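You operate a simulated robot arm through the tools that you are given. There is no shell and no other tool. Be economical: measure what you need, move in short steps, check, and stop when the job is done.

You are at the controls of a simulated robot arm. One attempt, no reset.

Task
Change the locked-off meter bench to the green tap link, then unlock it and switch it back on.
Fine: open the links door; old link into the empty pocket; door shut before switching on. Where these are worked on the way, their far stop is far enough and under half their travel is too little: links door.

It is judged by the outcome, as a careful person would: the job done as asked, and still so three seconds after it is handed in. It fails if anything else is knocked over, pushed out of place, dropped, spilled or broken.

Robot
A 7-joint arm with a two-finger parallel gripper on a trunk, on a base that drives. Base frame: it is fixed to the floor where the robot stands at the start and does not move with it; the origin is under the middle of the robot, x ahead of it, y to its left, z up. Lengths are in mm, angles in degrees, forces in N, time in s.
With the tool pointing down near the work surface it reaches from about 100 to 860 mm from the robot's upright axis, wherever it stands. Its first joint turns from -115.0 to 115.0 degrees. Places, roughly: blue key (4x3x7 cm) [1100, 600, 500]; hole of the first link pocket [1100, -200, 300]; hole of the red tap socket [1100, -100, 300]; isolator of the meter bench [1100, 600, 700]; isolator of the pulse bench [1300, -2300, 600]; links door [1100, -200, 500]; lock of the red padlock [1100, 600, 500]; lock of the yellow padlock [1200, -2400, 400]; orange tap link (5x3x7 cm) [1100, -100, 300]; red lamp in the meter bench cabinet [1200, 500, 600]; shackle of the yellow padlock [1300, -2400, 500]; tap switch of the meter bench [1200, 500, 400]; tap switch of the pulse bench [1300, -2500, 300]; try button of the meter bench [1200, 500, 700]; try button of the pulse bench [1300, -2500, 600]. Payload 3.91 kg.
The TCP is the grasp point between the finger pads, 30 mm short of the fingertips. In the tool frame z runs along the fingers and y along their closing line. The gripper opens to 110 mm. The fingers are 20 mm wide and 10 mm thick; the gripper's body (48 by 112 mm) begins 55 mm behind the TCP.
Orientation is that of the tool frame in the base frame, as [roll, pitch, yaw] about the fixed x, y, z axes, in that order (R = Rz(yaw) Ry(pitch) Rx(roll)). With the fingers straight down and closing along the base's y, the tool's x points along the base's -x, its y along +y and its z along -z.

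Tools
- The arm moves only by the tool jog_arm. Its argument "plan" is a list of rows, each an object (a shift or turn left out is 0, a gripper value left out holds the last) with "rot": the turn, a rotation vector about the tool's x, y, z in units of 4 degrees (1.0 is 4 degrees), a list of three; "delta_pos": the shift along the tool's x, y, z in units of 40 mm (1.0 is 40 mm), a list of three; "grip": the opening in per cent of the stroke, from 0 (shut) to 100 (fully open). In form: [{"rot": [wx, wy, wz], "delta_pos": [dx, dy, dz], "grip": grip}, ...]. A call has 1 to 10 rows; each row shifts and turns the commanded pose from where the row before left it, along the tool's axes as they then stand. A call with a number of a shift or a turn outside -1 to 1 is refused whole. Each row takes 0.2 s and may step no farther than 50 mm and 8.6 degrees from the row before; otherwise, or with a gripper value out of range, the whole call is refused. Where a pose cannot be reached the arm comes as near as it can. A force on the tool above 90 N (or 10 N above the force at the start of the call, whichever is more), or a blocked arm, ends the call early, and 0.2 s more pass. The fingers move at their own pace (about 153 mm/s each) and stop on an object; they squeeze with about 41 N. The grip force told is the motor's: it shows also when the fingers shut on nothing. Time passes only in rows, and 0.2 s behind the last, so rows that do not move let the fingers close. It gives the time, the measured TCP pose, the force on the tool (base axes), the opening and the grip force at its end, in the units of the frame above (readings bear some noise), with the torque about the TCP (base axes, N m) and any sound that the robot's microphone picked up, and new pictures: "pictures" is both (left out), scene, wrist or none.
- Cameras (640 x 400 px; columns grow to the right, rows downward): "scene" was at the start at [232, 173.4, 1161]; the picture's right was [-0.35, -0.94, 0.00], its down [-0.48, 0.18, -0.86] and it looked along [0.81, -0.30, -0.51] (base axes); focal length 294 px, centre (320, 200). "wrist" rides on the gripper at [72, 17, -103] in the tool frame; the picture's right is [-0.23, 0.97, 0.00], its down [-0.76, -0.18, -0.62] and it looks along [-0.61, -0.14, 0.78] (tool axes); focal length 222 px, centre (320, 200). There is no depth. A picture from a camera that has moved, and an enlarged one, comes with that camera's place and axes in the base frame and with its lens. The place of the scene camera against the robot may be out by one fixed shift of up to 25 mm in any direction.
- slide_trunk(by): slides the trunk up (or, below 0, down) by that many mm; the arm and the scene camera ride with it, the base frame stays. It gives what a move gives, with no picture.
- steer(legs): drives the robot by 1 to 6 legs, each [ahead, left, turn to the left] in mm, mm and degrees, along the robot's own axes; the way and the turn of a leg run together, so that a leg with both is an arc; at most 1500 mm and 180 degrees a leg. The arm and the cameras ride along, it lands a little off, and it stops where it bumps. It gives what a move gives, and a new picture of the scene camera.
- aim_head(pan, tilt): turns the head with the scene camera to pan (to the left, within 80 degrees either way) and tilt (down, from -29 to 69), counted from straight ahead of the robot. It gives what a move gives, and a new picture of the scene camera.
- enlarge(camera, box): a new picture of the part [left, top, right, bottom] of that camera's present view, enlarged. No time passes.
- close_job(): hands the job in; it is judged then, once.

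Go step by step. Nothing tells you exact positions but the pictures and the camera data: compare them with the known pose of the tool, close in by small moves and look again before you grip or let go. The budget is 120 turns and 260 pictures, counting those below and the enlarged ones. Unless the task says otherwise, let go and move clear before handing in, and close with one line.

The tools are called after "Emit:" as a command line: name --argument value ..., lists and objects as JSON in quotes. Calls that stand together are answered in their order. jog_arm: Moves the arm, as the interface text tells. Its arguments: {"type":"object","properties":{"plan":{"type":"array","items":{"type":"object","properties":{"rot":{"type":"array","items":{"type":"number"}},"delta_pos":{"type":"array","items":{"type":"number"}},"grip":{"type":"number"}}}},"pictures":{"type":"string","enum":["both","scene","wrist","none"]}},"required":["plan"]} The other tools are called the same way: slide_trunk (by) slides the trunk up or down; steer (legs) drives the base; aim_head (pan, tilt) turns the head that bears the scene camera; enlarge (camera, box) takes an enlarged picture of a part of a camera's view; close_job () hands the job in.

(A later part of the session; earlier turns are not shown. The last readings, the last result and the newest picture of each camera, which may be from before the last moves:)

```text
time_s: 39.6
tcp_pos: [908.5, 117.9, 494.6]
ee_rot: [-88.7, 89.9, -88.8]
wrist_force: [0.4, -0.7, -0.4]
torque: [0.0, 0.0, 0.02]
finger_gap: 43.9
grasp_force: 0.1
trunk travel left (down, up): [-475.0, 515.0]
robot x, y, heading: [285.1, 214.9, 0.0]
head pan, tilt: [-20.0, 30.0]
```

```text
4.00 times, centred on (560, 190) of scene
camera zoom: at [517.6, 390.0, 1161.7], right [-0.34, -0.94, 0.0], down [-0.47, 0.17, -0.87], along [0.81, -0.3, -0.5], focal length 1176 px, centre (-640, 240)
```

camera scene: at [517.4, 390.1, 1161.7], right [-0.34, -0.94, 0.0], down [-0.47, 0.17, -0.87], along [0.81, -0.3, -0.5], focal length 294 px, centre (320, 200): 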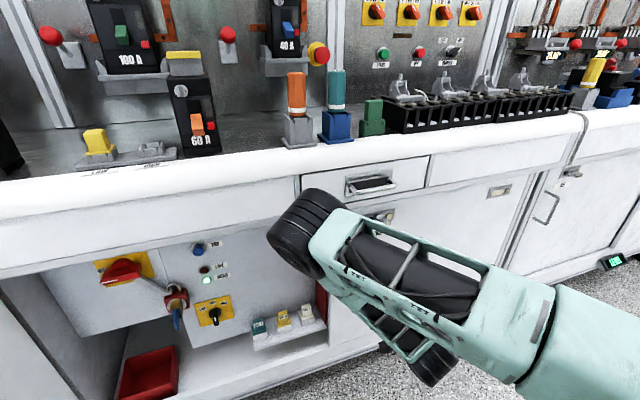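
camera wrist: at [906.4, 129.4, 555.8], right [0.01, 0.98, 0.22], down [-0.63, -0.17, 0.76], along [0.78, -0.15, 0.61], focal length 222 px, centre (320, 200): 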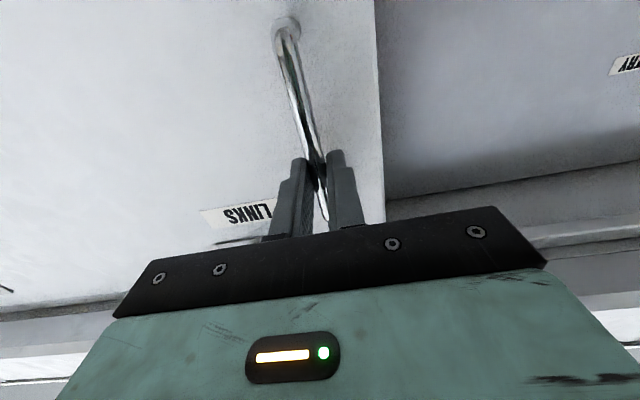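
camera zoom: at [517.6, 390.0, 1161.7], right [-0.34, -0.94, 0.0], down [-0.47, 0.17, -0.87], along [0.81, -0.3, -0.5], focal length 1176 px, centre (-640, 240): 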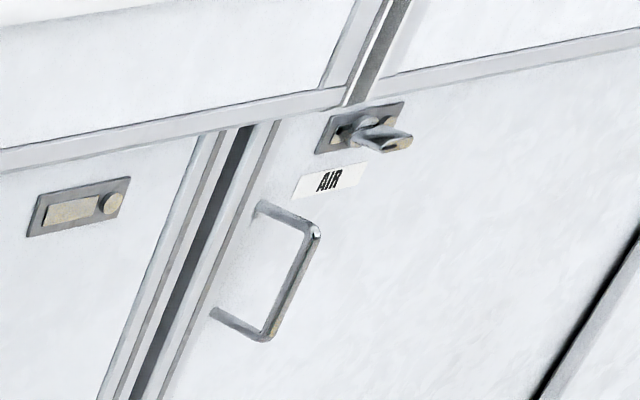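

Emit:
enlarge --camera "scene" --box '[555, 155, 595, 180]'

Emit:
aim_head --pan 35 --tilt 30

Emit:
enlarge --camera "scene" --box '[240, 160, 400, 260]'

```text
16.00 times, centred on (575, 168) of scene
camera zoom: at [517.6, 390.0, 1161.7], right [-0.34, -0.94, 0.0], down [-0.47, 0.17, -0.87], along [0.81, -0.3, -0.5], focal length 4703 px, centre (-3760, 720)
```

zoom: 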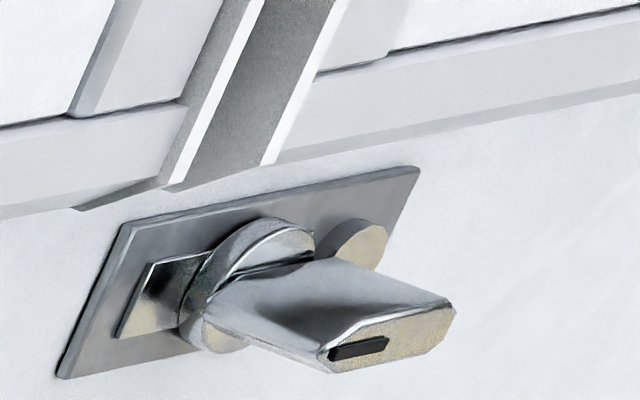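

```text
time_s: 40.9
tcp_pos: [909.1, 117.5, 493.5]
ee_rot: [-82.1, 89.9, -82.4]
wrist_force: [0.9, -0.2, -0.3]
torque: [0.0, 0.01, -0.01]
finger_gap: 43.7
grasp_force: 0.1
trunk travel left (down, up): [-475.0, 515.0]
robot x, y, heading: [285.8, 217.8, -0.2]
head pan, tilt: [35.0, 30.0]
camera scene: at [507.0, 472.8, 1161.7], right [0.57, -0.82, 0.0], down [-0.41, -0.29, -0.87], along [0.71, 0.49, -0.5], focal length 294 px, centre (320, 200)
```

scene: 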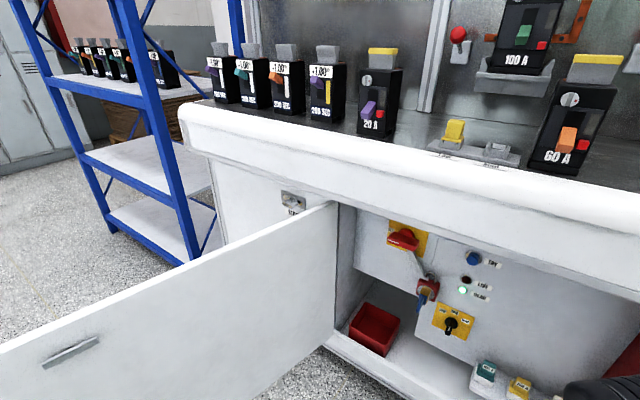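

```text
4.00 times, centred on (320, 210) of scene
camera zoom: at [507.0, 472.8, 1161.7], right [0.57, -0.82, 0.0], down [-0.41, -0.29, -0.87], along [0.71, 0.49, -0.5], focal length 1176 px, centre (320, 160)
```

zoom: 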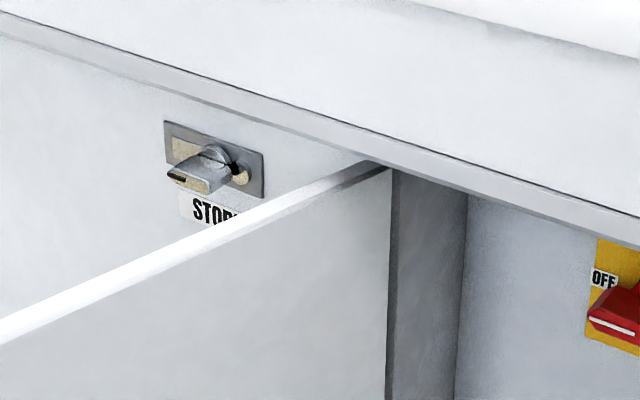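

The other (untouched) doors STORE and AIR have their wings horizontal too, so horizontal is likely fastened: I'll turn the LINKS wing back upright.

Emit:
jog_arm --plan '[{"delta_pos": [-0.97, -0.36, 0]}, {"delta_pos": [-0.97, -0.36, 0]}, {"delta_pos": [-0.97, -0.36, 0]}, {"delta_pos": [-0.97, -0.36, 0]}, {"delta_pos": [-0.97, -0.36, 0]}, {"delta_pos": [-0.97, -0.36, 0]}, {"rot": [0, 0, -1]}, {"rot": [0, 0, -1]}, {"rot": [0, 0, -1]}, {"rot": [0, 0, -1]}]' --pictures "none"

Emit:
jog_arm --plan '[{"rot": [0, 0, -1]}, {"rot": [0, 0, -1]}, {"rot": [0, 0, -1]}, {"rot": [0, 0, -1]}, {"rot": [0, 0, -1]}, {"rot": [0, 0, -1]}, {"rot": [0, 0, -1]}, {"rot": [0, 0, -1]}, {"rot": [0, 0, -1]}, {"rot": [0, 0, -1]}]' --pictures "none"

Emit:
jog_arm --plan '[{"rot": [0, 0, -1]}, {"rot": [0, 0, -1]}, {"rot": [0, 0, -1]}, {"rot": [0, 0, -1]}, {"rot": [0, 0, -1]}, {"rot": [0, 0, -1]}, {"rot": [0, 0, -1]}, {"rot": [0, 0, -1]}, {"rot": [0, 0, -0.5]}, {}]' --pictures "wrist"

```text
time_s: 43.1
tcp_pos: [917.1, 27.7, 718.8]
ee_rot: [-89.9, 73.9, -90.0]
wrist_force: [-0.5, -0.8, 0.9]
torque: [-0.02, 0.01, -0.03]
finger_gap: 44.0
grasp_force: 0.0
out of reach, approached as far as the arm can: row 6
trunk travel left (down, up): [-475.0, 515.0]
robot x, y, heading: [281.3, 218.0, -0.3]
head pan, tilt: [35.0, 30.0]
```

```text
time_s: 45.3
tcp_pos: [915.6, 27.7, 719.7]
ee_rot: [-89.8, 33.9, -90.0]
wrist_force: [-1.4, -0.7, -0.6]
torque: [0.0, 0.01, 0.01]
finger_gap: 43.8
grasp_force: 0.1
trunk travel left (down, up): [-475.0, 515.0]
robot x, y, heading: [282.9, 218.7, -0.3]
head pan, tilt: [35.0, 30.0]
```

```text
time_s: 47.5
tcp_pos: [916.2, 28.0, 718.9]
ee_rot: [-89.9, -0.1, -90.1]
wrist_force: [0.9, -0.5, 0.4]
torque: [-0.01, -0.04, -0.01]
finger_gap: 43.9
grasp_force: 0.0
trunk travel left (down, up): [-475.0, 515.0]
robot x, y, heading: [285.1, 218.0, -0.3]
head pan, tilt: [35.0, 30.0]
camera wrist: at [813.4, -44.1, 703.7], right [0.0, 0.23, -0.97], down [-0.62, 0.76, 0.17], along [0.78, 0.61, 0.14], focal length 222 px, centre (320, 200)
```

wrist: 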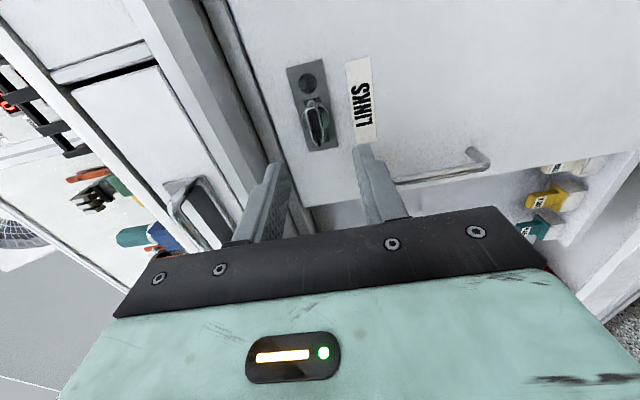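

Emit:
jog_arm --plan '[{"delta_pos": [-0.1, -0.2, 0.9]}, {"delta_pos": [0, 0, 0.8]}, {"delta_pos": [0, 0, 0.8]}, {}]' --pictures "wrist"

```text
time_s: 48.5
tcp_pos: [1014.7, 30.9, 727.0]
ee_rot: [-90.0, 0.0, -90.2]
wrist_force: [-0.3, 0.4, -0.1]
torque: [-0.01, -0.01, 0.01]
finger_gap: 44.3
grasp_force: 0.1
trunk travel left (down, up): [-475.0, 515.0]
robot x, y, heading: [284.9, 219.3, -0.1]
head pan, tilt: [35.0, 30.0]
camera wrist: at [912.5, -40.9, 712.0], right [0.0, 0.23, -0.97], down [-0.62, 0.76, 0.18], along [0.78, 0.61, 0.14], focal length 222 px, centre (320, 200)
```

wrist: 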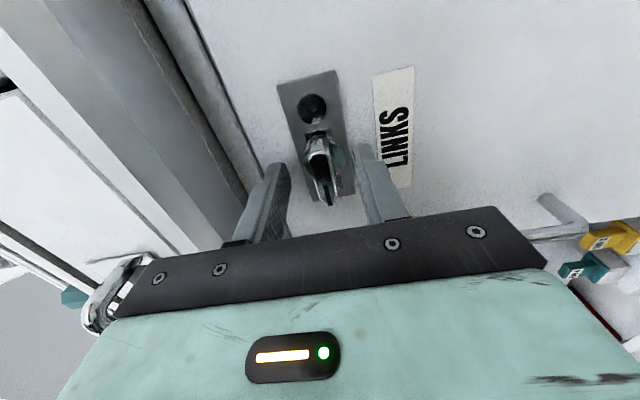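

Emit:
jog_arm --plan '[{"grip": 0}, {"grip": 0}, {"rot": [0, 0, 1]}, {"rot": [0, 0, 1]}, {"rot": [0, 0, 1]}, {"rot": [0, 0, 1]}, {"rot": [0, 0, 1]}, {"rot": [0, 0, 1]}, {"rot": [0, 0, 1]}, {"rot": [0, 0, 1]}]' --pictures "none"

Emit:
jog_arm --plan '[{"rot": [0, 0, 1]}, {"rot": [0, 0, 1]}, {"rot": [0, 0, 1]}, {"rot": [0, 0, 1]}, {"rot": [0, 0, 1]}, {"rot": [0, 0, 1]}, {"rot": [0, 0, 1]}, {"rot": [0, 0, 1]}, {"rot": [0, 0, 1]}, {"rot": [0, 0, 1]}]' --pictures "none"

Emit:
jog_arm --plan '[{"rot": [0, 0, 1]}, {"rot": [0, 0, 1]}, {"rot": [0, 0, 1]}, {"rot": [0, 0, 1]}, {"rot": [0, 0, 1]}, {}]' --pictures "wrist"

```text
time_s: 50.7
tcp_pos: [1015.3, 31.3, 725.8]
ee_rot: [-90.7, 32.1, -90.4]
wrist_force: [1.2, -3.8, -43.6]
torque: [-0.02, 0.11, 0.47]
finger_gap: 12.9
grasp_force: 44.8
trunk travel left (down, up): [-475.0, 515.0]
robot x, y, heading: [284.8, 217.4, -0.1]
head pan, tilt: [35.0, 30.0]
```

```text
time_s: 52.9
tcp_pos: [1016.1, 33.3, 726.6]
ee_rot: [-91.2, 72.0, -91.3]
wrist_force: [0.1, 10.2, -34.7]
torque: [0.03, 1.08, 0.27]
finger_gap: 12.8
grasp_force: 44.7
trunk travel left (down, up): [-475.0, 515.0]
robot x, y, heading: [287.8, 216.8, -0.2]
head pan, tilt: [35.0, 30.0]
```

```text
time_s: 54.3
tcp_pos: [1016.7, 32.6, 728.6]
ee_rot: [96.4, 88.1, 96.1]
wrist_force: [-0.3, 8.9, -26.7]
torque: [-0.93, 1.05, 0.57]
finger_gap: 13.0
grasp_force: 45.2
trunk travel left (down, up): [-475.0, 515.0]
robot x, y, heading: [286.6, 215.7, 0.0]
head pan, tilt: [35.0, 30.0]
camera wrist: at [913.5, 51.5, 656.8], right [0.0, 0.97, 0.26], down [-0.62, -0.2, 0.76], along [0.78, -0.17, 0.6], focal length 222 px, centre (320, 200)
```

wrist: 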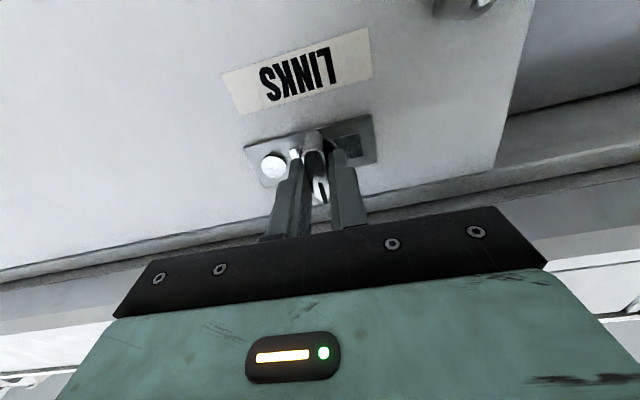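

Wing upright again. I test with a short pull on the wing itself.

Emit:
jog_arm --plan '[{"delta_pos": [0, 0, -0.2]}, {"delta_pos": [0, 0, -0.2]}, {}]' --pictures "wrist"

```text
time_s: 55.1
tcp_pos: [999.2, 31.4, 727.5]
ee_rot: [92.5, 88.0, 92.3]
wrist_force: [2.5, -4.9, -21.5]
torque: [-0.9, 0.64, 0.94]
finger_gap: 13.7
grasp_force: 45.4
trunk travel left (down, up): [-475.0, 515.0]
robot x, y, heading: [282.2, 217.7, -0.2]
head pan, tilt: [35.0, 30.0]
camera wrist: at [897.1, 50.6, 656.9], right [0.01, 0.97, 0.26], down [-0.62, -0.2, 0.76], along [0.78, -0.17, 0.6], focal length 222 px, centre (320, 200)
```

wrist: 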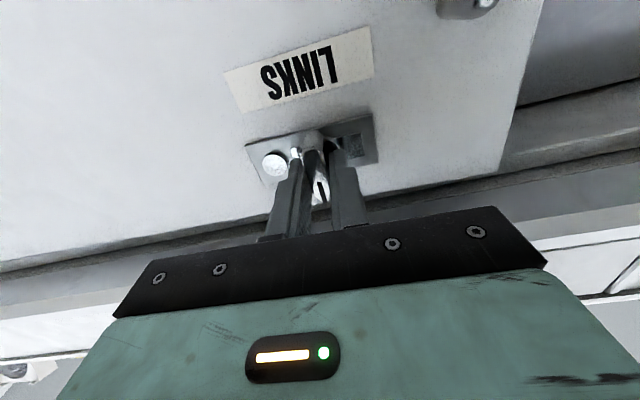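

The door moves freely now (about 2 N). I keep swinging it by the wing.

Emit:
jog_arm --plan '[{"rot": [-1, 0, 0], "delta_pos": [0, -0.02, -0.6]}, {"rot": [-0.75, 0, 0], "delta_pos": [0, -0.02, -0.77]}, {"rot": [-0.75, 0, 0], "delta_pos": [0, -0.02, -0.77]}, {"rot": [-0.75, 0, 0], "delta_pos": [0, -0.02, -0.77]}, {"rot": [-0.75, 0, 0], "delta_pos": [0, -0.02, -0.77]}, {}]' --pictures "both"

```text
time_s: 56.5
tcp_pos: [862.3, -3.1, 722.8]
ee_rot: [26.9, 88.4, 41.7]
wrist_force: [3.7, -8.7, 4.5]
torque: [-0.57, 0.61, 0.84]
finger_gap: 13.6
grasp_force: 45.6
out of reach, approached as far as the arm can: row 4, 5
trunk travel left (down, up): [-475.0, 515.0]
robot x, y, heading: [282.2, 216.5, -0.4]
head pan, tilt: [35.0, 30.0]
stopped in row 6: the force on the tool passed its limit at 93 N (the readings are from after the stop); the commanded pose is now the measured one
camera scene: at [507.3, 472.0, 1161.3], right [0.57, -0.82, 0.0], down [-0.41, -0.29, -0.87], along [0.71, 0.49, -0.5], focal length 294 px, centre (320, 200)
camera wrist: at [760.4, -12.2, 648.5], right [-0.25, 0.94, 0.24], down [-0.57, -0.34, 0.74], along [0.78, 0.05, 0.62], focal length 222 px, centre (320, 200)
```

scene: 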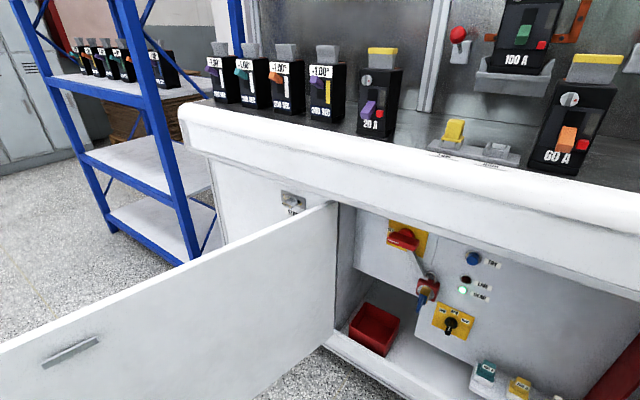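
wrist: 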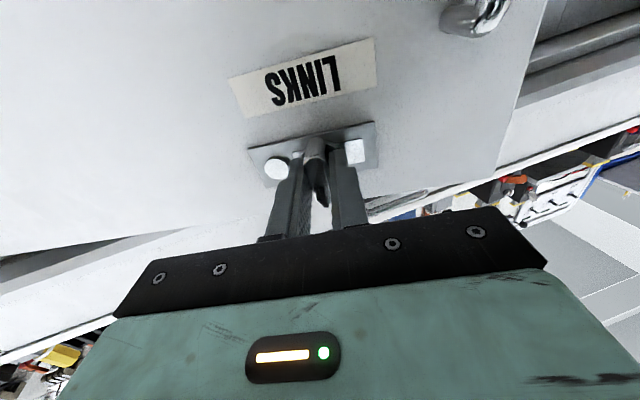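

Door open ~15°; the arm is short of reach, so I'll drag it further with the base along the same arc.

Emit:
steer --legs '[[-67, -67, 5], [-67, -67, 5], [-67, -67, 5]]'

Emit:
aim_head --pan -15 --tilt 35

```text
time_s: 59.4
tcp_pos: [729.1, -78.3, 721.2]
ee_rot: [-8.9, 88.6, 19.3]
wrist_force: [6.0, -4.8, -5.9]
torque: [0.2, -0.18, 0.85]
finger_gap: 14.3
grasp_force: 44.5
trunk travel left (down, up): [-475.0, 515.0]
robot x, y, heading: [107.6, -9.8, 14.8]
head pan, tilt: [35.0, 30.0]
stopped in leg 3: the force on the tool passed its limit at 93 N (the readings are from after the stop); the commanded pose is now the measured one
camera scene: at [259.9, 295.0, 1161.6], right [0.76, -0.65, 0.0], down [-0.32, -0.38, -0.87], along [0.56, 0.66, -0.5], focal length 294 px, centre (320, 200)
```

scene: 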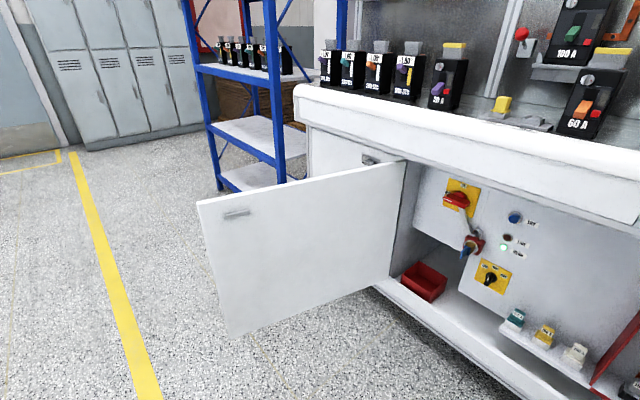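

```text
time_s: 60.5
tcp_pos: [728.9, -79.7, 720.7]
ee_rot: [-7.7, 88.7, 20.6]
wrist_force: [7.2, -7.8, -4.8]
torque: [0.21, -0.12, 0.74]
finger_gap: 14.2
grasp_force: 45.3
trunk travel left (down, up): [-475.0, 515.0]
robot x, y, heading: [110.6, -7.6, 14.5]
head pan, tilt: [-15.0, 35.0]
camera scene: at [289.6, 225.6, 1153.9], right [0.0, -1.0, 0.0], down [-0.57, 0.0, -0.82], along [0.82, 0.0, -0.57], focal length 294 px, centre (320, 200)
```

scene: 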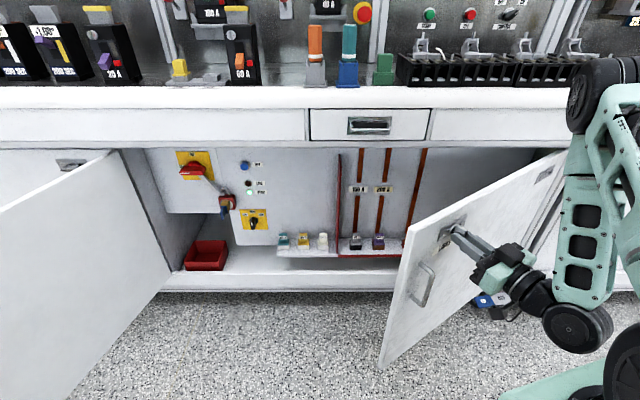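

Emit:
enlarge --camera "scene" --box '[260, 140, 440, 270]'

```text
3.08 times, centred on (350, 205) of scene
camera zoom: at [289.6, 225.6, 1153.9], right [0.0, -1.0, 0.0], down [-0.57, 0.0, -0.82], along [0.82, 0.0, -0.57], focal length 904 px, centre (228, 185)
```

zoom: 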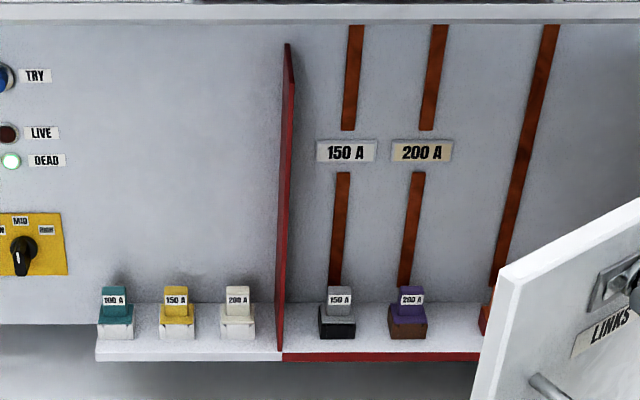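

Behind the door I see bars labelled 150 A / 200 A over plugs, and a red tap bar. I'll swing the door further the same way.

Emit:
steer --legs '[[-67, -67, 5], [-67, -67, 5], [-67, -67, 5]]'

```text
time_s: 63.1
tcp_pos: [615.6, -174.4, 721.6]
ee_rot: [-1.7, 88.7, 41.8]
wrist_force: [0.0, -0.1, -0.2]
torque: [0.03, 0.01, 0.02]
finger_gap: 0.0
grasp_force: 38.1
trunk travel left (down, up): [-475.0, 515.0]
robot x, y, heading: [1.6, -269.4, 30.1]
head pan, tilt: [-15.0, 35.0]
camera scene: at [112.4, 2.7, 1153.9], right [0.26, -0.97, 0.0], down [-0.55, -0.15, -0.82], along [0.79, 0.21, -0.57], focal length 294 px, centre (320, 200)
```

scene: 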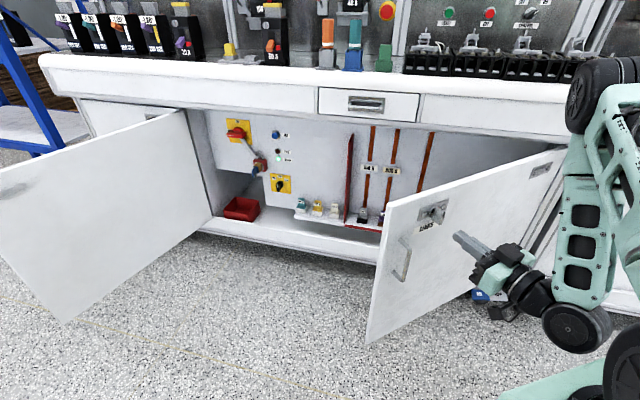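

The wing slipped out with the door at ~38°. Now I go around the door's free edge to push it from the inside.

Emit:
steer --legs '[[-104, 60, 0], [0, 0, -30], [0, 560, 0], [250, 0, 0]]'

Emit:
aim_head --pan -25 --tilt 35

```text
time_s: 69.9
tcp_pos: [679.7, 72.6, 718.1]
ee_rot: [46.1, 88.7, 60.5]
wrist_force: [-4.1, 6.1, 4.7]
torque: [-0.41, 0.06, -0.51]
finger_gap: 0.2
grasp_force: 37.6
trunk travel left (down, up): [-475.0, 515.0]
robot x, y, heading: [102.1, 289.1, 0.1]
head pan, tilt: [-15.0, 35.0]
stopped in leg 4: the robot was blocked; the commanded pose is now the measured one
camera scene: at [334.4, 470.5, 1153.8], right [-0.26, -0.97, 0.0], down [-0.55, 0.15, -0.82], along [0.79, -0.21, -0.57], focal length 294 px, centre (320, 200)
```

scene: 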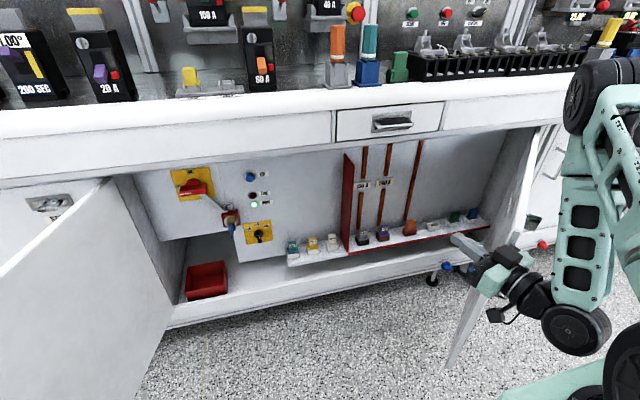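

```text
time_s: 70.6
tcp_pos: [680.1, 72.8, 721.1]
ee_rot: [46.5, 88.7, 61.2]
wrist_force: [-8.3, 9.1, 3.3]
torque: [-0.47, -0.01, -0.92]
finger_gap: 0.1
grasp_force: 37.6
trunk travel left (down, up): [-475.0, 515.0]
robot x, y, heading: [106.0, 286.5, 0.5]
head pan, tilt: [-25.0, 35.0]
camera scene: at [329.2, 456.3, 1153.9], right [-0.42, -0.91, 0.0], down [-0.52, 0.24, -0.82], along [0.74, -0.34, -0.57], focal length 294 px, centre (320, 200)
```

scene: 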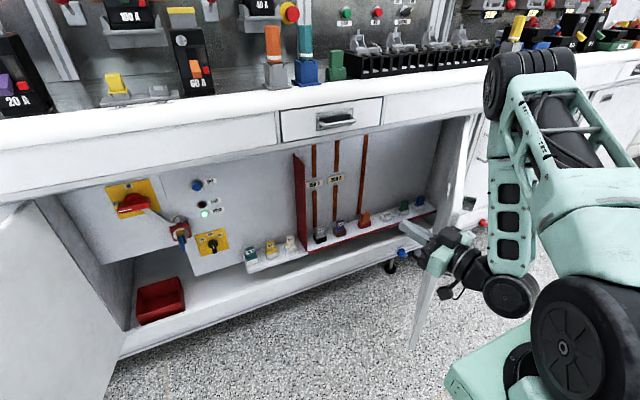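

The gripper is hooked round the door's edge. I'll swing the whole robot about the hinge to drag the door on.

Emit:
steer --legs '[[-77, -80, 5], [-77, -80, 5], [-77, -80, 5], [-77, -80, 5]]'

```text
time_s: 74.2
tcp_pos: [469.9, -89.2, 720.6]
ee_rot: [46.3, 88.7, 80.7]
wrist_force: [-0.2, -0.1, 0.3]
torque: [-0.02, 0.0, 0.0]
finger_gap: 0.0
grasp_force: 38.1
trunk travel left (down, up): [-475.0, 515.0]
robot x, y, heading: [-144.6, -80.3, 20.1]
head pan, tilt: [-25.0, 35.0]
camera scene: at [10.9, 151.4, 1153.9], right [-0.09, -1.0, 0.0], down [-0.57, 0.05, -0.82], along [0.82, -0.07, -0.57], focal length 294 px, centre (320, 200)
```

scene: 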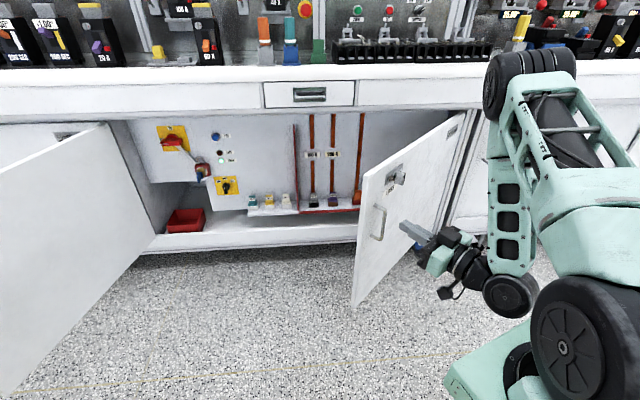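

The edge slipped off for lack of overlap. I go around again, further left and deeper.

Emit:
steer --legs '[[0, 0, -20], [0, 425, 0], [290, 0, 0]]'

```text
time_s: 79.5
tcp_pos: [720.4, 127.0, 720.9]
ee_rot: [46.5, 88.7, 61.3]
wrist_force: [0.2, -0.9, 0.2]
torque: [-0.04, -0.01, 0.0]
finger_gap: 0.1
grasp_force: 37.8
trunk travel left (down, up): [-475.0, 515.0]
robot x, y, heading: [142.2, 343.1, 0.4]
head pan, tilt: [-25.0, 35.0]
camera scene: at [369.6, 510.3, 1153.9], right [-0.42, -0.91, 0.0], down [-0.52, 0.24, -0.82], along [0.74, -0.34, -0.57], focal length 294 px, centre (320, 200)
```

scene: 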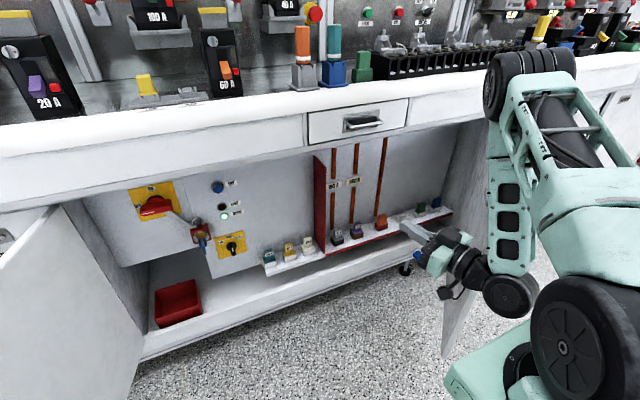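

Emit:
steer --legs '[[0, -90, 0], [-70, -80, 5], [-70, -80, 5], [-70, -80, 5]]'

```text
time_s: 80.7
tcp_pos: [719.4, 43.3, 720.3]
ee_rot: [61.6, 88.5, 76.5]
wrist_force: [-1.0, 0.8, 1.3]
torque: [-0.09, 0.13, -0.3]
finger_gap: 0.0
grasp_force: 37.8
trunk travel left (down, up): [-475.0, 515.0]
robot x, y, heading: [140.9, 252.9, 0.4]
head pan, tilt: [-25.0, 35.0]
stopped in leg 1: the robot was blocked; the commanded pose is now the measured one
camera scene: at [369.8, 422.8, 1153.9], right [-0.42, -0.91, 0.0], down [-0.52, 0.24, -0.82], along [0.74, -0.34, -0.57], focal length 294 px, centre (320, 200)
```

scene: 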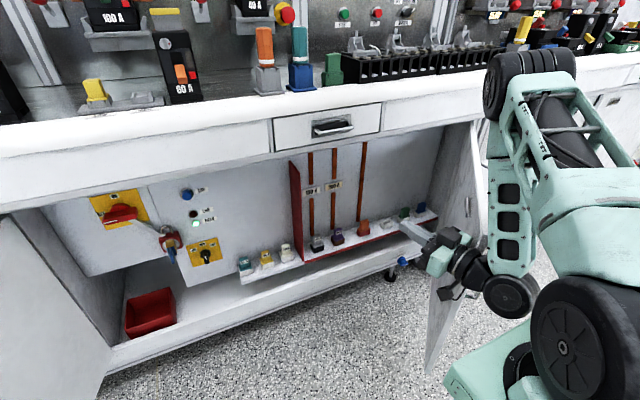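

Emit:
steer --legs '[[-60, -50, 4], [-70, -80, 5], [-70, -80, 5]]'

```text
time_s: 83.3
tcp_pos: [582.9, -49.5, 720.3]
ee_rot: [61.0, 88.6, 89.7]
wrist_force: [-0.5, 0.0, -0.6]
torque: [-0.01, 0.0, 0.02]
finger_gap: 0.0
grasp_force: 37.8
trunk travel left (down, up): [-475.0, 515.0]
robot x, y, heading: [-25.0, 17.1, 14.2]
head pan, tilt: [-25.0, 35.0]
camera scene: at [152.7, 236.0, 1153.9], right [-0.19, -0.98, 0.0], down [-0.56, 0.11, -0.82], along [0.8, -0.15, -0.57], focal length 294 px, centre (320, 200)
```

scene: 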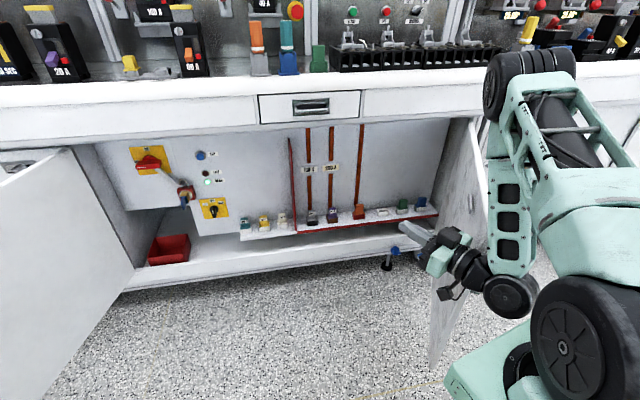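

Door now at ~55°. Continue.

Emit:
steer --legs '[[-72, -78, 5], [-72, -78, 5], [-72, -78, 5], [-72, -78, 5]]'

```text
time_s: 86.8
tcp_pos: [437.9, -240.3, 721.0]
ee_rot: [61.0, 88.5, 109.4]
wrist_force: [0.1, -0.1, 0.2]
torque: [0.0, 0.02, -0.01]
finger_gap: 0.2
grasp_force: 37.6
trunk travel left (down, up): [-475.0, 515.0]
robot x, y, heading: [-157.1, -382.5, 34.0]
head pan, tilt: [-25.0, 35.0]
camera scene: at [-63.9, -118.8, 1153.9], right [0.15, -0.99, 0.0], down [-0.57, -0.09, -0.82], along [0.81, 0.13, -0.57], focal length 294 px, centre (320, 200)
```

scene: 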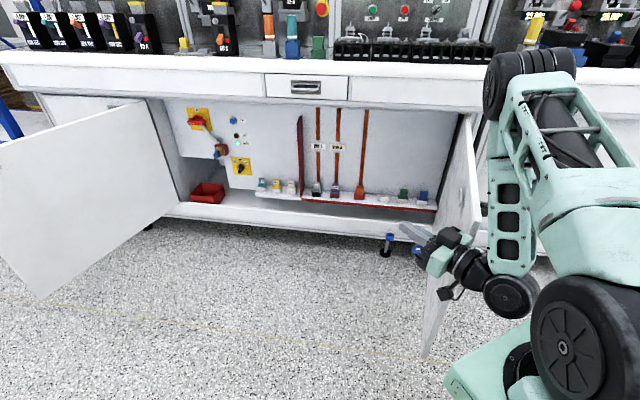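

Emit:
steer --legs '[[-72, -78, 5], [-72, -78, 5], [-72, -78, 5]]'

```text
time_s: 89.6
tcp_pos: [373.0, -406.5, 721.6]
ee_rot: [61.0, 88.5, 124.5]
wrist_force: [-0.1, 0.0, 0.4]
torque: [-0.01, 0.0, -0.01]
finger_gap: 0.0
grasp_force: 37.5
trunk travel left (down, up): [-475.0, 515.0]
robot x, y, heading: [-164.8, -698.8, 49.1]
head pan, tilt: [-25.0, 35.0]
camera scene: at [-143.4, -421.9, 1153.9], right [0.41, -0.91, 0.0], down [-0.52, -0.23, -0.82], along [0.75, 0.33, -0.57], focal length 294 px, centre (320, 200)
```

scene: 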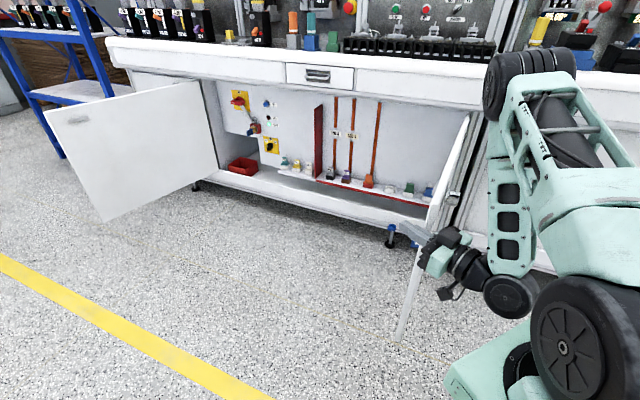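

Door stands at about 80°, plenty. I'll drive clear of it and face the cabinet.

Emit:
steer --legs '[[-98, 113, 0], [528, 459, 0], [0, 0, -49]]'

Emit:
aim_head --pan -10 --tilt 30

```text
time_s: 96.5
tcp_pos: [266.1, -219.0, 720.0]
ee_rot: [60.9, 88.5, 76.0]
wrist_force: [-0.4, -0.3, 0.1]
torque: [-0.01, 0.02, 0.05]
finger_gap: 0.1
grasp_force: 37.2
trunk travel left (down, up): [-475.0, 515.0]
robot x, y, heading: [-310.6, -6.8, 0.6]
head pan, tilt: [-25.0, 35.0]
camera scene: at [-83.6, 162.7, 1153.9], right [-0.42, -0.91, 0.0], down [-0.52, 0.24, -0.82], along [0.74, -0.34, -0.57], focal length 294 px, centre (320, 200)
```

scene: 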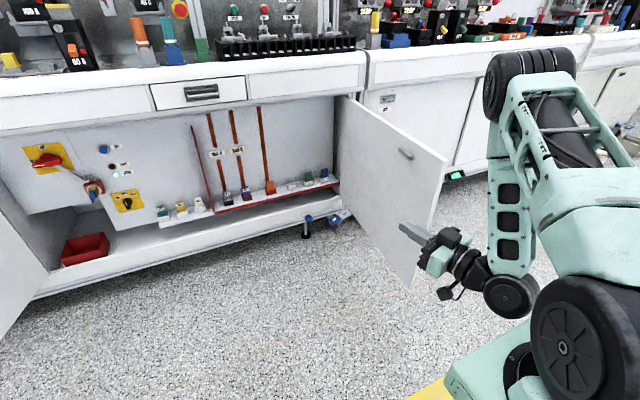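

```text
time_s: 97.3
tcp_pos: [265.9, -218.0, 720.5]
ee_rot: [61.2, 88.5, 76.0]
wrist_force: [0.1, 0.0, -0.1]
torque: [-0.03, 0.01, -0.01]
finger_gap: 0.2
grasp_force: 38.0
trunk travel left (down, up): [-475.0, 515.0]
robot x, y, heading: [-309.7, -5.5, 0.2]
head pan, tilt: [-10.0, 30.0]
camera scene: at [-74.5, 184.2, 1161.7], right [-0.17, -0.99, 0.0], down [-0.49, 0.08, -0.87], along [0.85, -0.15, -0.5], focal length 294 px, centre (320, 200)
```

scene: 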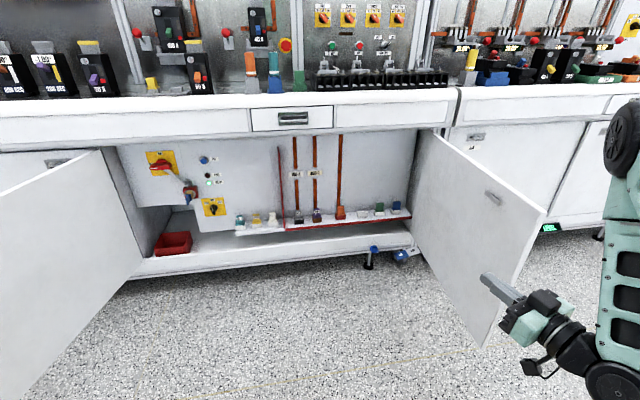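

Emit:
enlarge --camera "scene" --box '[225, 150, 425, 260]'

```text
3.20 times, centred on (325, 205) of scene
camera zoom: at [-74.5, 184.2, 1161.7], right [-0.17, -0.99, 0.0], down [-0.49, 0.08, -0.87], along [0.85, -0.15, -0.5], focal length 941 px, centre (304, 184)
```

zoom: 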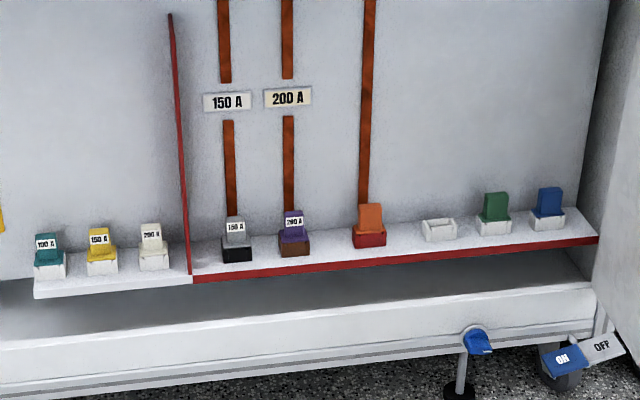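

I can see it all: orange link in the red socket, an empty white pocket, then the green and blue links. I'll square up and pitch the tool down 40°, lower the trunk, and approach.

Emit:
jog_arm --plan '[{"rot": [1, 0, 0], "grip": 75}, {"rot": [1, 0, 0]}, {"rot": [1, 0, 0]}, {"rot": [0.75, 0, 0]}, {"rot": [0, 1, 0]}, {"rot": [0, 1, 0]}, {"rot": [0, 1, 0]}, {"rot": [0, 1, 0]}, {"rot": [0, 1, 0]}, {"rot": [0, 1, 0]}]' --pictures "none"

Emit:
jog_arm --plan '[{"rot": [0, 1, 0]}, {"rot": [0, 1, 0]}, {"rot": [0, 1, 0]}, {"rot": [0, 1, 0]}, {}]' --pictures "none"

Emit:
slide_trunk --by -370

Emit:
steer --legs '[[0, 60, 0], [500, 0, 0]]'

```text
time_s: 99.5
tcp_pos: [308.5, -246.5, 675.7]
ee_rot: [176.4, 66.2, 176.6]
wrist_force: [0.5, 0.3, 0.3]
torque: [-0.01, 0.0, 0.01]
finger_gap: 82.4
grasp_force: 0.1
out of reach, approached as far as the arm can: row 1, 2, 3, 4, 5, 6, 7, 8, 9
trunk travel left (down, up): [-475.0, 515.0]
robot x, y, heading: [-312.1, -1.4, 0.6]
head pan, tilt: [-10.0, 30.0]
```

```text
time_s: 100.7
tcp_pos: [309.4, -250.1, 674.4]
ee_rot: [177.8, 50.3, 178.2]
wrist_force: [-0.1, 0.3, 0.5]
torque: [0.0, 0.0, 0.02]
finger_gap: 82.5
grasp_force: 0.0
out of reach, approached as far as the arm can: row 1
trunk travel left (down, up): [-475.0, 515.0]
robot x, y, heading: [-311.1, -5.1, 0.2]
head pan, tilt: [-10.0, 30.0]
```

```text
time_s: 104.3
tcp_pos: [310.6, -249.0, 305.3]
ee_rot: [177.8, 50.4, 178.2]
wrist_force: [-0.7, -0.6, 0.4]
torque: [0.03, 0.02, 0.01]
finger_gap: 82.3
grasp_force: 0.1
trunk travel left (down, up): [-105.0, 885.0]
robot x, y, heading: [-305.5, -5.4, 0.5]
head pan, tilt: [-10.0, 30.0]
```

```text
time_s: 107.7
tcp_pos: [803.9, -172.4, 305.2]
ee_rot: [177.8, 50.3, 179.1]
wrist_force: [0.1, -0.1, 0.4]
torque: [0.04, 0.02, 0.0]
finger_gap: 82.7
grasp_force: 0.0
trunk travel left (down, up): [-105.0, 885.0]
robot x, y, heading: [180.4, 60.3, 1.4]
head pan, tilt: [-10.0, 30.0]
camera scene: at [412.2, 254.6, 791.7], right [-0.15, -0.99, 0.0], down [-0.49, 0.08, -0.87], along [0.86, -0.13, -0.5], focal length 294 px, centre (320, 200)
```

scene: 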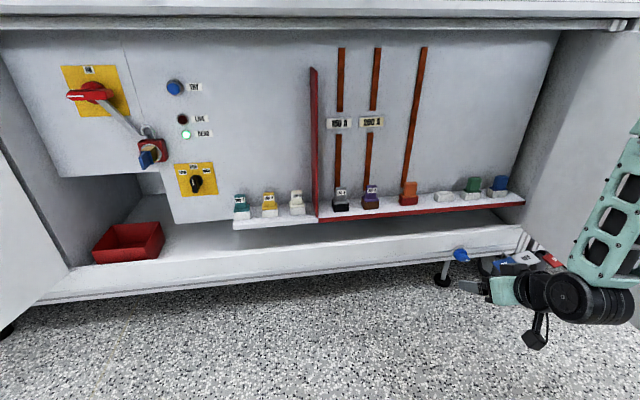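

Emit:
jog_arm --plan '[{"delta_pos": [-0.64, 0, -0.4]}, {"delta_pos": [-0.64, 0, -0.4]}, {}]' --pictures "wrist"

Emit:
enlarge --camera "scene" --box '[300, 150, 540, 300]'

```text
time_s: 108.5
tcp_pos: [811.7, -172.9, 365.1]
ee_rot: [177.6, 50.4, 179.2]
wrist_force: [0.3, -0.2, 0.6]
torque: [0.0, -0.02, 0.0]
finger_gap: 82.6
grasp_force: 0.1
trunk travel left (down, up): [-105.0, 885.0]
robot x, y, heading: [177.5, 63.8, 1.2]
head pan, tilt: [-10.0, 30.0]
camera wrist: at [686.9, -158.6, 377.4], right [0.13, 0.97, 0.2], down [0.01, -0.2, 0.98], along [0.99, -0.13, -0.04], focal length 222 px, centre (320, 200)
```

wrist: 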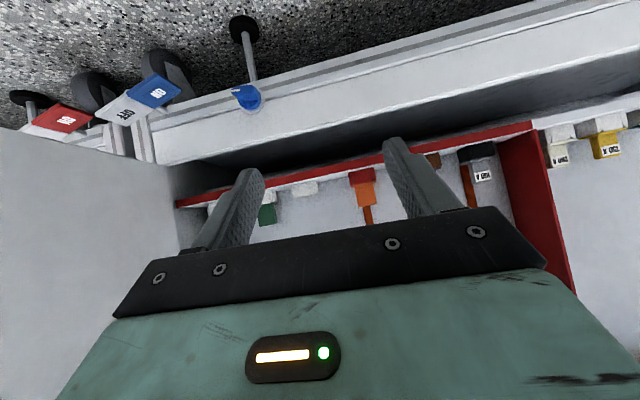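

```text
2.67 times, centred on (420, 225) of scene
camera zoom: at [412.2, 254.6, 791.7], right [-0.15, -0.99, 0.0], down [-0.49, 0.08, -0.87], along [0.86, -0.13, -0.5], focal length 784 px, centre (53, 133)
```

zoom: 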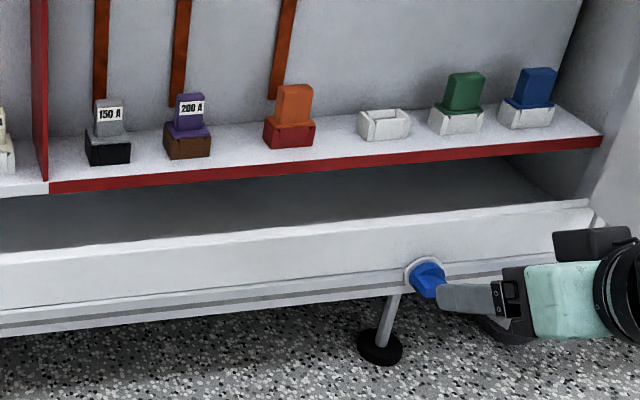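

Emit:
steer --legs '[[220, 0, -1]]'

Emit:
jog_arm --plan '[{"delta_pos": [0, 0.5, 0]}, {"delta_pos": [0, 0.5, 0]}, {}]' --pictures "wrist"

Emit:
enlarge --camera "scene" --box '[320, 150, 640, 350]'

```text
time_s: 110.2
tcp_pos: [1029.6, -178.9, 365.8]
ee_rot: [177.8, 50.2, 178.3]
wrist_force: [0.6, 0.0, -0.3]
torque: [0.0, -0.03, 0.01]
finger_gap: 82.4
grasp_force: 0.0
trunk travel left (down, up): [-105.0, 885.0]
robot x, y, heading: [400.5, 62.7, 0.5]
head pan, tilt: [-10.0, 30.0]
camera scene: at [636.1, 254.9, 791.7], right [-0.16, -0.99, 0.0], down [-0.49, 0.08, -0.87], along [0.85, -0.14, -0.5], focal length 294 px, centre (320, 200)
```

scene: 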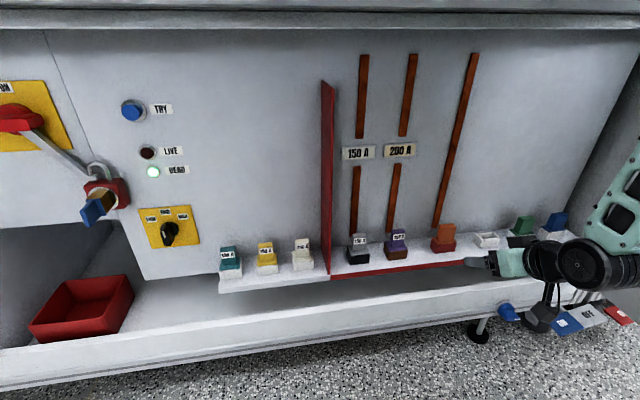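

```text
time_s: 111.0
tcp_pos: [1043.5, -146.1, 364.6]
ee_rot: [177.7, 50.1, 178.3]
wrist_force: [0.4, -0.1, 0.3]
torque: [0.02, -0.03, 0.04]
finger_gap: 82.7
grasp_force: 0.2
out of reach, approached as far as the arm can: row 1, 2
trunk travel left (down, up): [-105.0, 885.0]
robot x, y, heading: [402.5, 61.3, 0.5]
head pan, tilt: [-10.0, 30.0]
camera wrist: at [918.8, -130.0, 376.4], right [0.14, 0.97, 0.2], down [0.01, -0.2, 0.98], along [0.99, -0.14, -0.04], focal length 222 px, centre (320, 200)
```

wrist: 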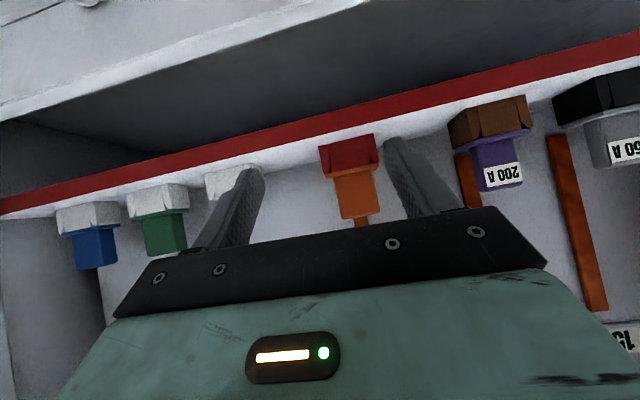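

```text
2.00 times, centred on (480, 250) of scene
camera zoom: at [636.1, 254.9, 791.7], right [-0.16, -0.99, 0.0], down [-0.49, 0.08, -0.87], along [0.85, -0.14, -0.5], focal length 588 px, centre (0, 100)
```

zoom: 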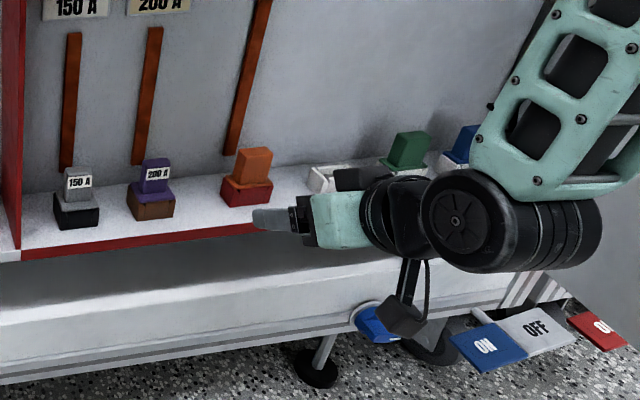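

Emit:
slide_trunk --by 14

Emit:
steer --legs '[[0, 23, 0], [70, 0, 0]]'

Emit:
jog_arm --plan '[{}]' --pictures "wrist"

```text
time_s: 111.7
tcp_pos: [1043.3, -145.7, 379.2]
ee_rot: [177.8, 50.2, 178.3]
wrist_force: [-0.8, 0.0, -0.2]
torque: [0.01, -0.05, -0.02]
finger_gap: 82.6
grasp_force: 0.1
trunk travel left (down, up): [-119.0, 871.0]
robot x, y, heading: [404.2, 65.1, 0.3]
head pan, tilt: [-10.0, 30.0]
```

```text
time_s: 113.1
tcp_pos: [1115.3, -122.4, 379.2]
ee_rot: [177.6, 50.1, 178.3]
wrist_force: [-0.2, 0.1, -0.2]
torque: [-0.03, -0.01, 0.02]
finger_gap: 82.5
grasp_force: 0.1
trunk travel left (down, up): [-119.0, 871.0]
robot x, y, heading: [473.7, 90.2, 0.4]
head pan, tilt: [-10.0, 30.0]
camera scene: at [707.2, 278.6, 805.7], right [-0.16, -0.99, 0.0], down [-0.49, 0.08, -0.87], along [0.85, -0.14, -0.5], focal length 294 px, centre (320, 200)
```

scene: 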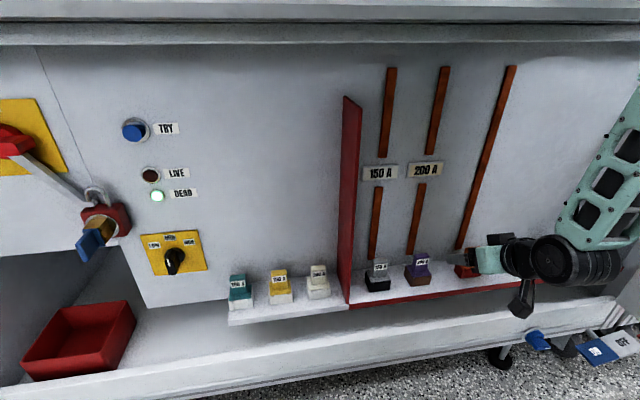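

```text
time_s: 113.5
tcp_pos: [1114.6, -122.3, 378.4]
ee_rot: [177.7, 50.3, 178.3]
wrist_force: [0.1, -0.7, -0.8]
torque: [-0.03, 0.01, -0.04]
finger_gap: 82.5
grasp_force: 0.1
trunk travel left (down, up): [-119.0, 871.0]
robot x, y, heading: [470.4, 83.5, 0.6]
head pan, tilt: [-10.0, 30.0]
camera wrist: at [989.8, -106.5, 390.4], right [0.14, 0.97, 0.2], down [0.01, -0.2, 0.98], along [0.99, -0.14, -0.04], focal length 222 px, centre (320, 200)
```

wrist: 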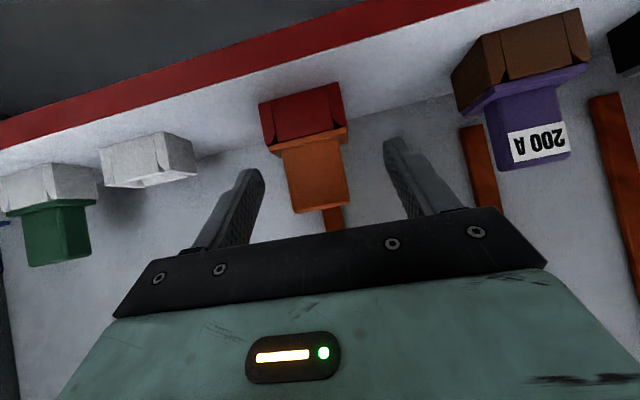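

Emit:
jog_arm --plan '[{"delta_pos": [-0.29, 0, 0.35]}, {"delta_pos": [-0.29, 0, 0.35]}, {}]' --pictures "wrist"

```text
time_s: 114.3
tcp_pos: [1150.6, -123.3, 377.8]
ee_rot: [177.7, 50.2, 178.3]
wrist_force: [-6.8, -0.2, 4.6]
torque: [-0.03, -0.1, -0.08]
finger_gap: 81.9
grasp_force: 0.1
trunk travel left (down, up): [-119.0, 871.0]
robot x, y, heading: [470.5, 87.3, 0.4]
head pan, tilt: [-10.0, 30.0]
camera wrist: at [1025.8, -106.1, 390.2], right [0.15, 0.97, 0.2], down [0.01, -0.2, 0.98], along [0.99, -0.14, -0.04], focal length 222 px, centre (320, 200)
```

wrist: 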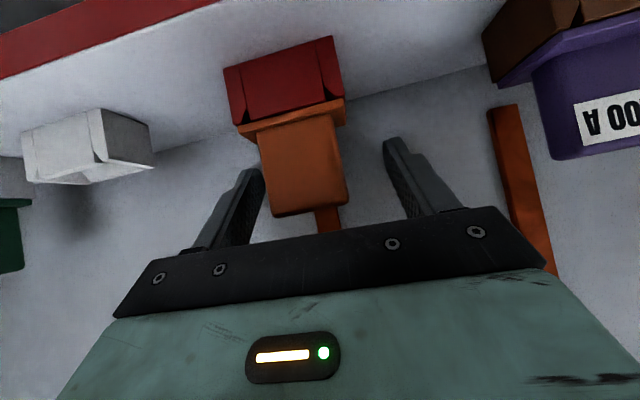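

Emit:
jog_arm --plan '[{"delta_pos": [0.1, -0.12, -0.1]}, {}, {"grip": 0}, {"grip": 0}, {"grip": 0}]' --pictures "wrist"

```text
time_s: 115.5
tcp_pos: [1144.4, -128.0, 378.0]
ee_rot: [177.8, 50.3, 178.3]
wrist_force: [-0.4, 0.3, 1.4]
torque: [-0.01, 0.06, -0.02]
finger_gap: 35.5
grasp_force: 40.4
trunk travel left (down, up): [-119.0, 871.0]
robot x, y, heading: [472.9, 86.7, 0.6]
head pan, tilt: [-10.0, 30.0]
camera wrist: at [1019.9, -111.2, 390.0], right [0.14, 0.97, 0.2], down [0.01, -0.2, 0.98], along [0.99, -0.14, -0.04], focal length 222 px, centre (320, 200)
```

wrist: 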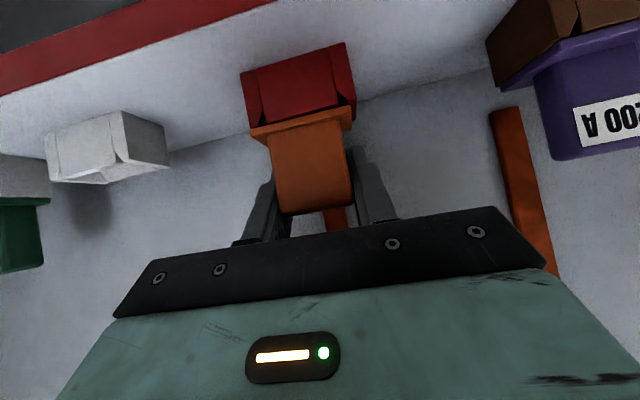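

Emit:
jog_arm --plan '[{"delta_pos": [-0.2, 0, -0.165]}, {"delta_pos": [-0.2, 0, -0.165]}, {"delta_pos": [-0.2, 0, -0.165]}, {"delta_pos": [-0.2, 0, -0.165]}, {}]' --pictures "wrist"

```text
time_s: 116.7
tcp_pos: [1144.1, -126.9, 418.1]
ee_rot: [177.7, 50.2, 178.3]
wrist_force: [-0.4, -0.2, -0.3]
torque: [-0.03, -0.01, -0.01]
finger_gap: 35.2
grasp_force: 40.9
trunk travel left (down, up): [-119.0, 871.0]
robot x, y, heading: [473.6, 86.6, 0.1]
head pan, tilt: [-10.0, 30.0]
camera wrist: at [1019.9, -112.1, 430.6], right [0.14, 0.97, 0.2], down [0.01, -0.2, 0.98], along [0.99, -0.14, -0.04], focal length 222 px, centre (320, 200)
```

wrist: 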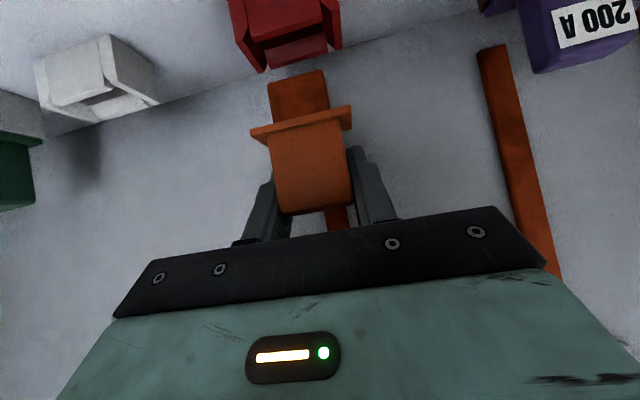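

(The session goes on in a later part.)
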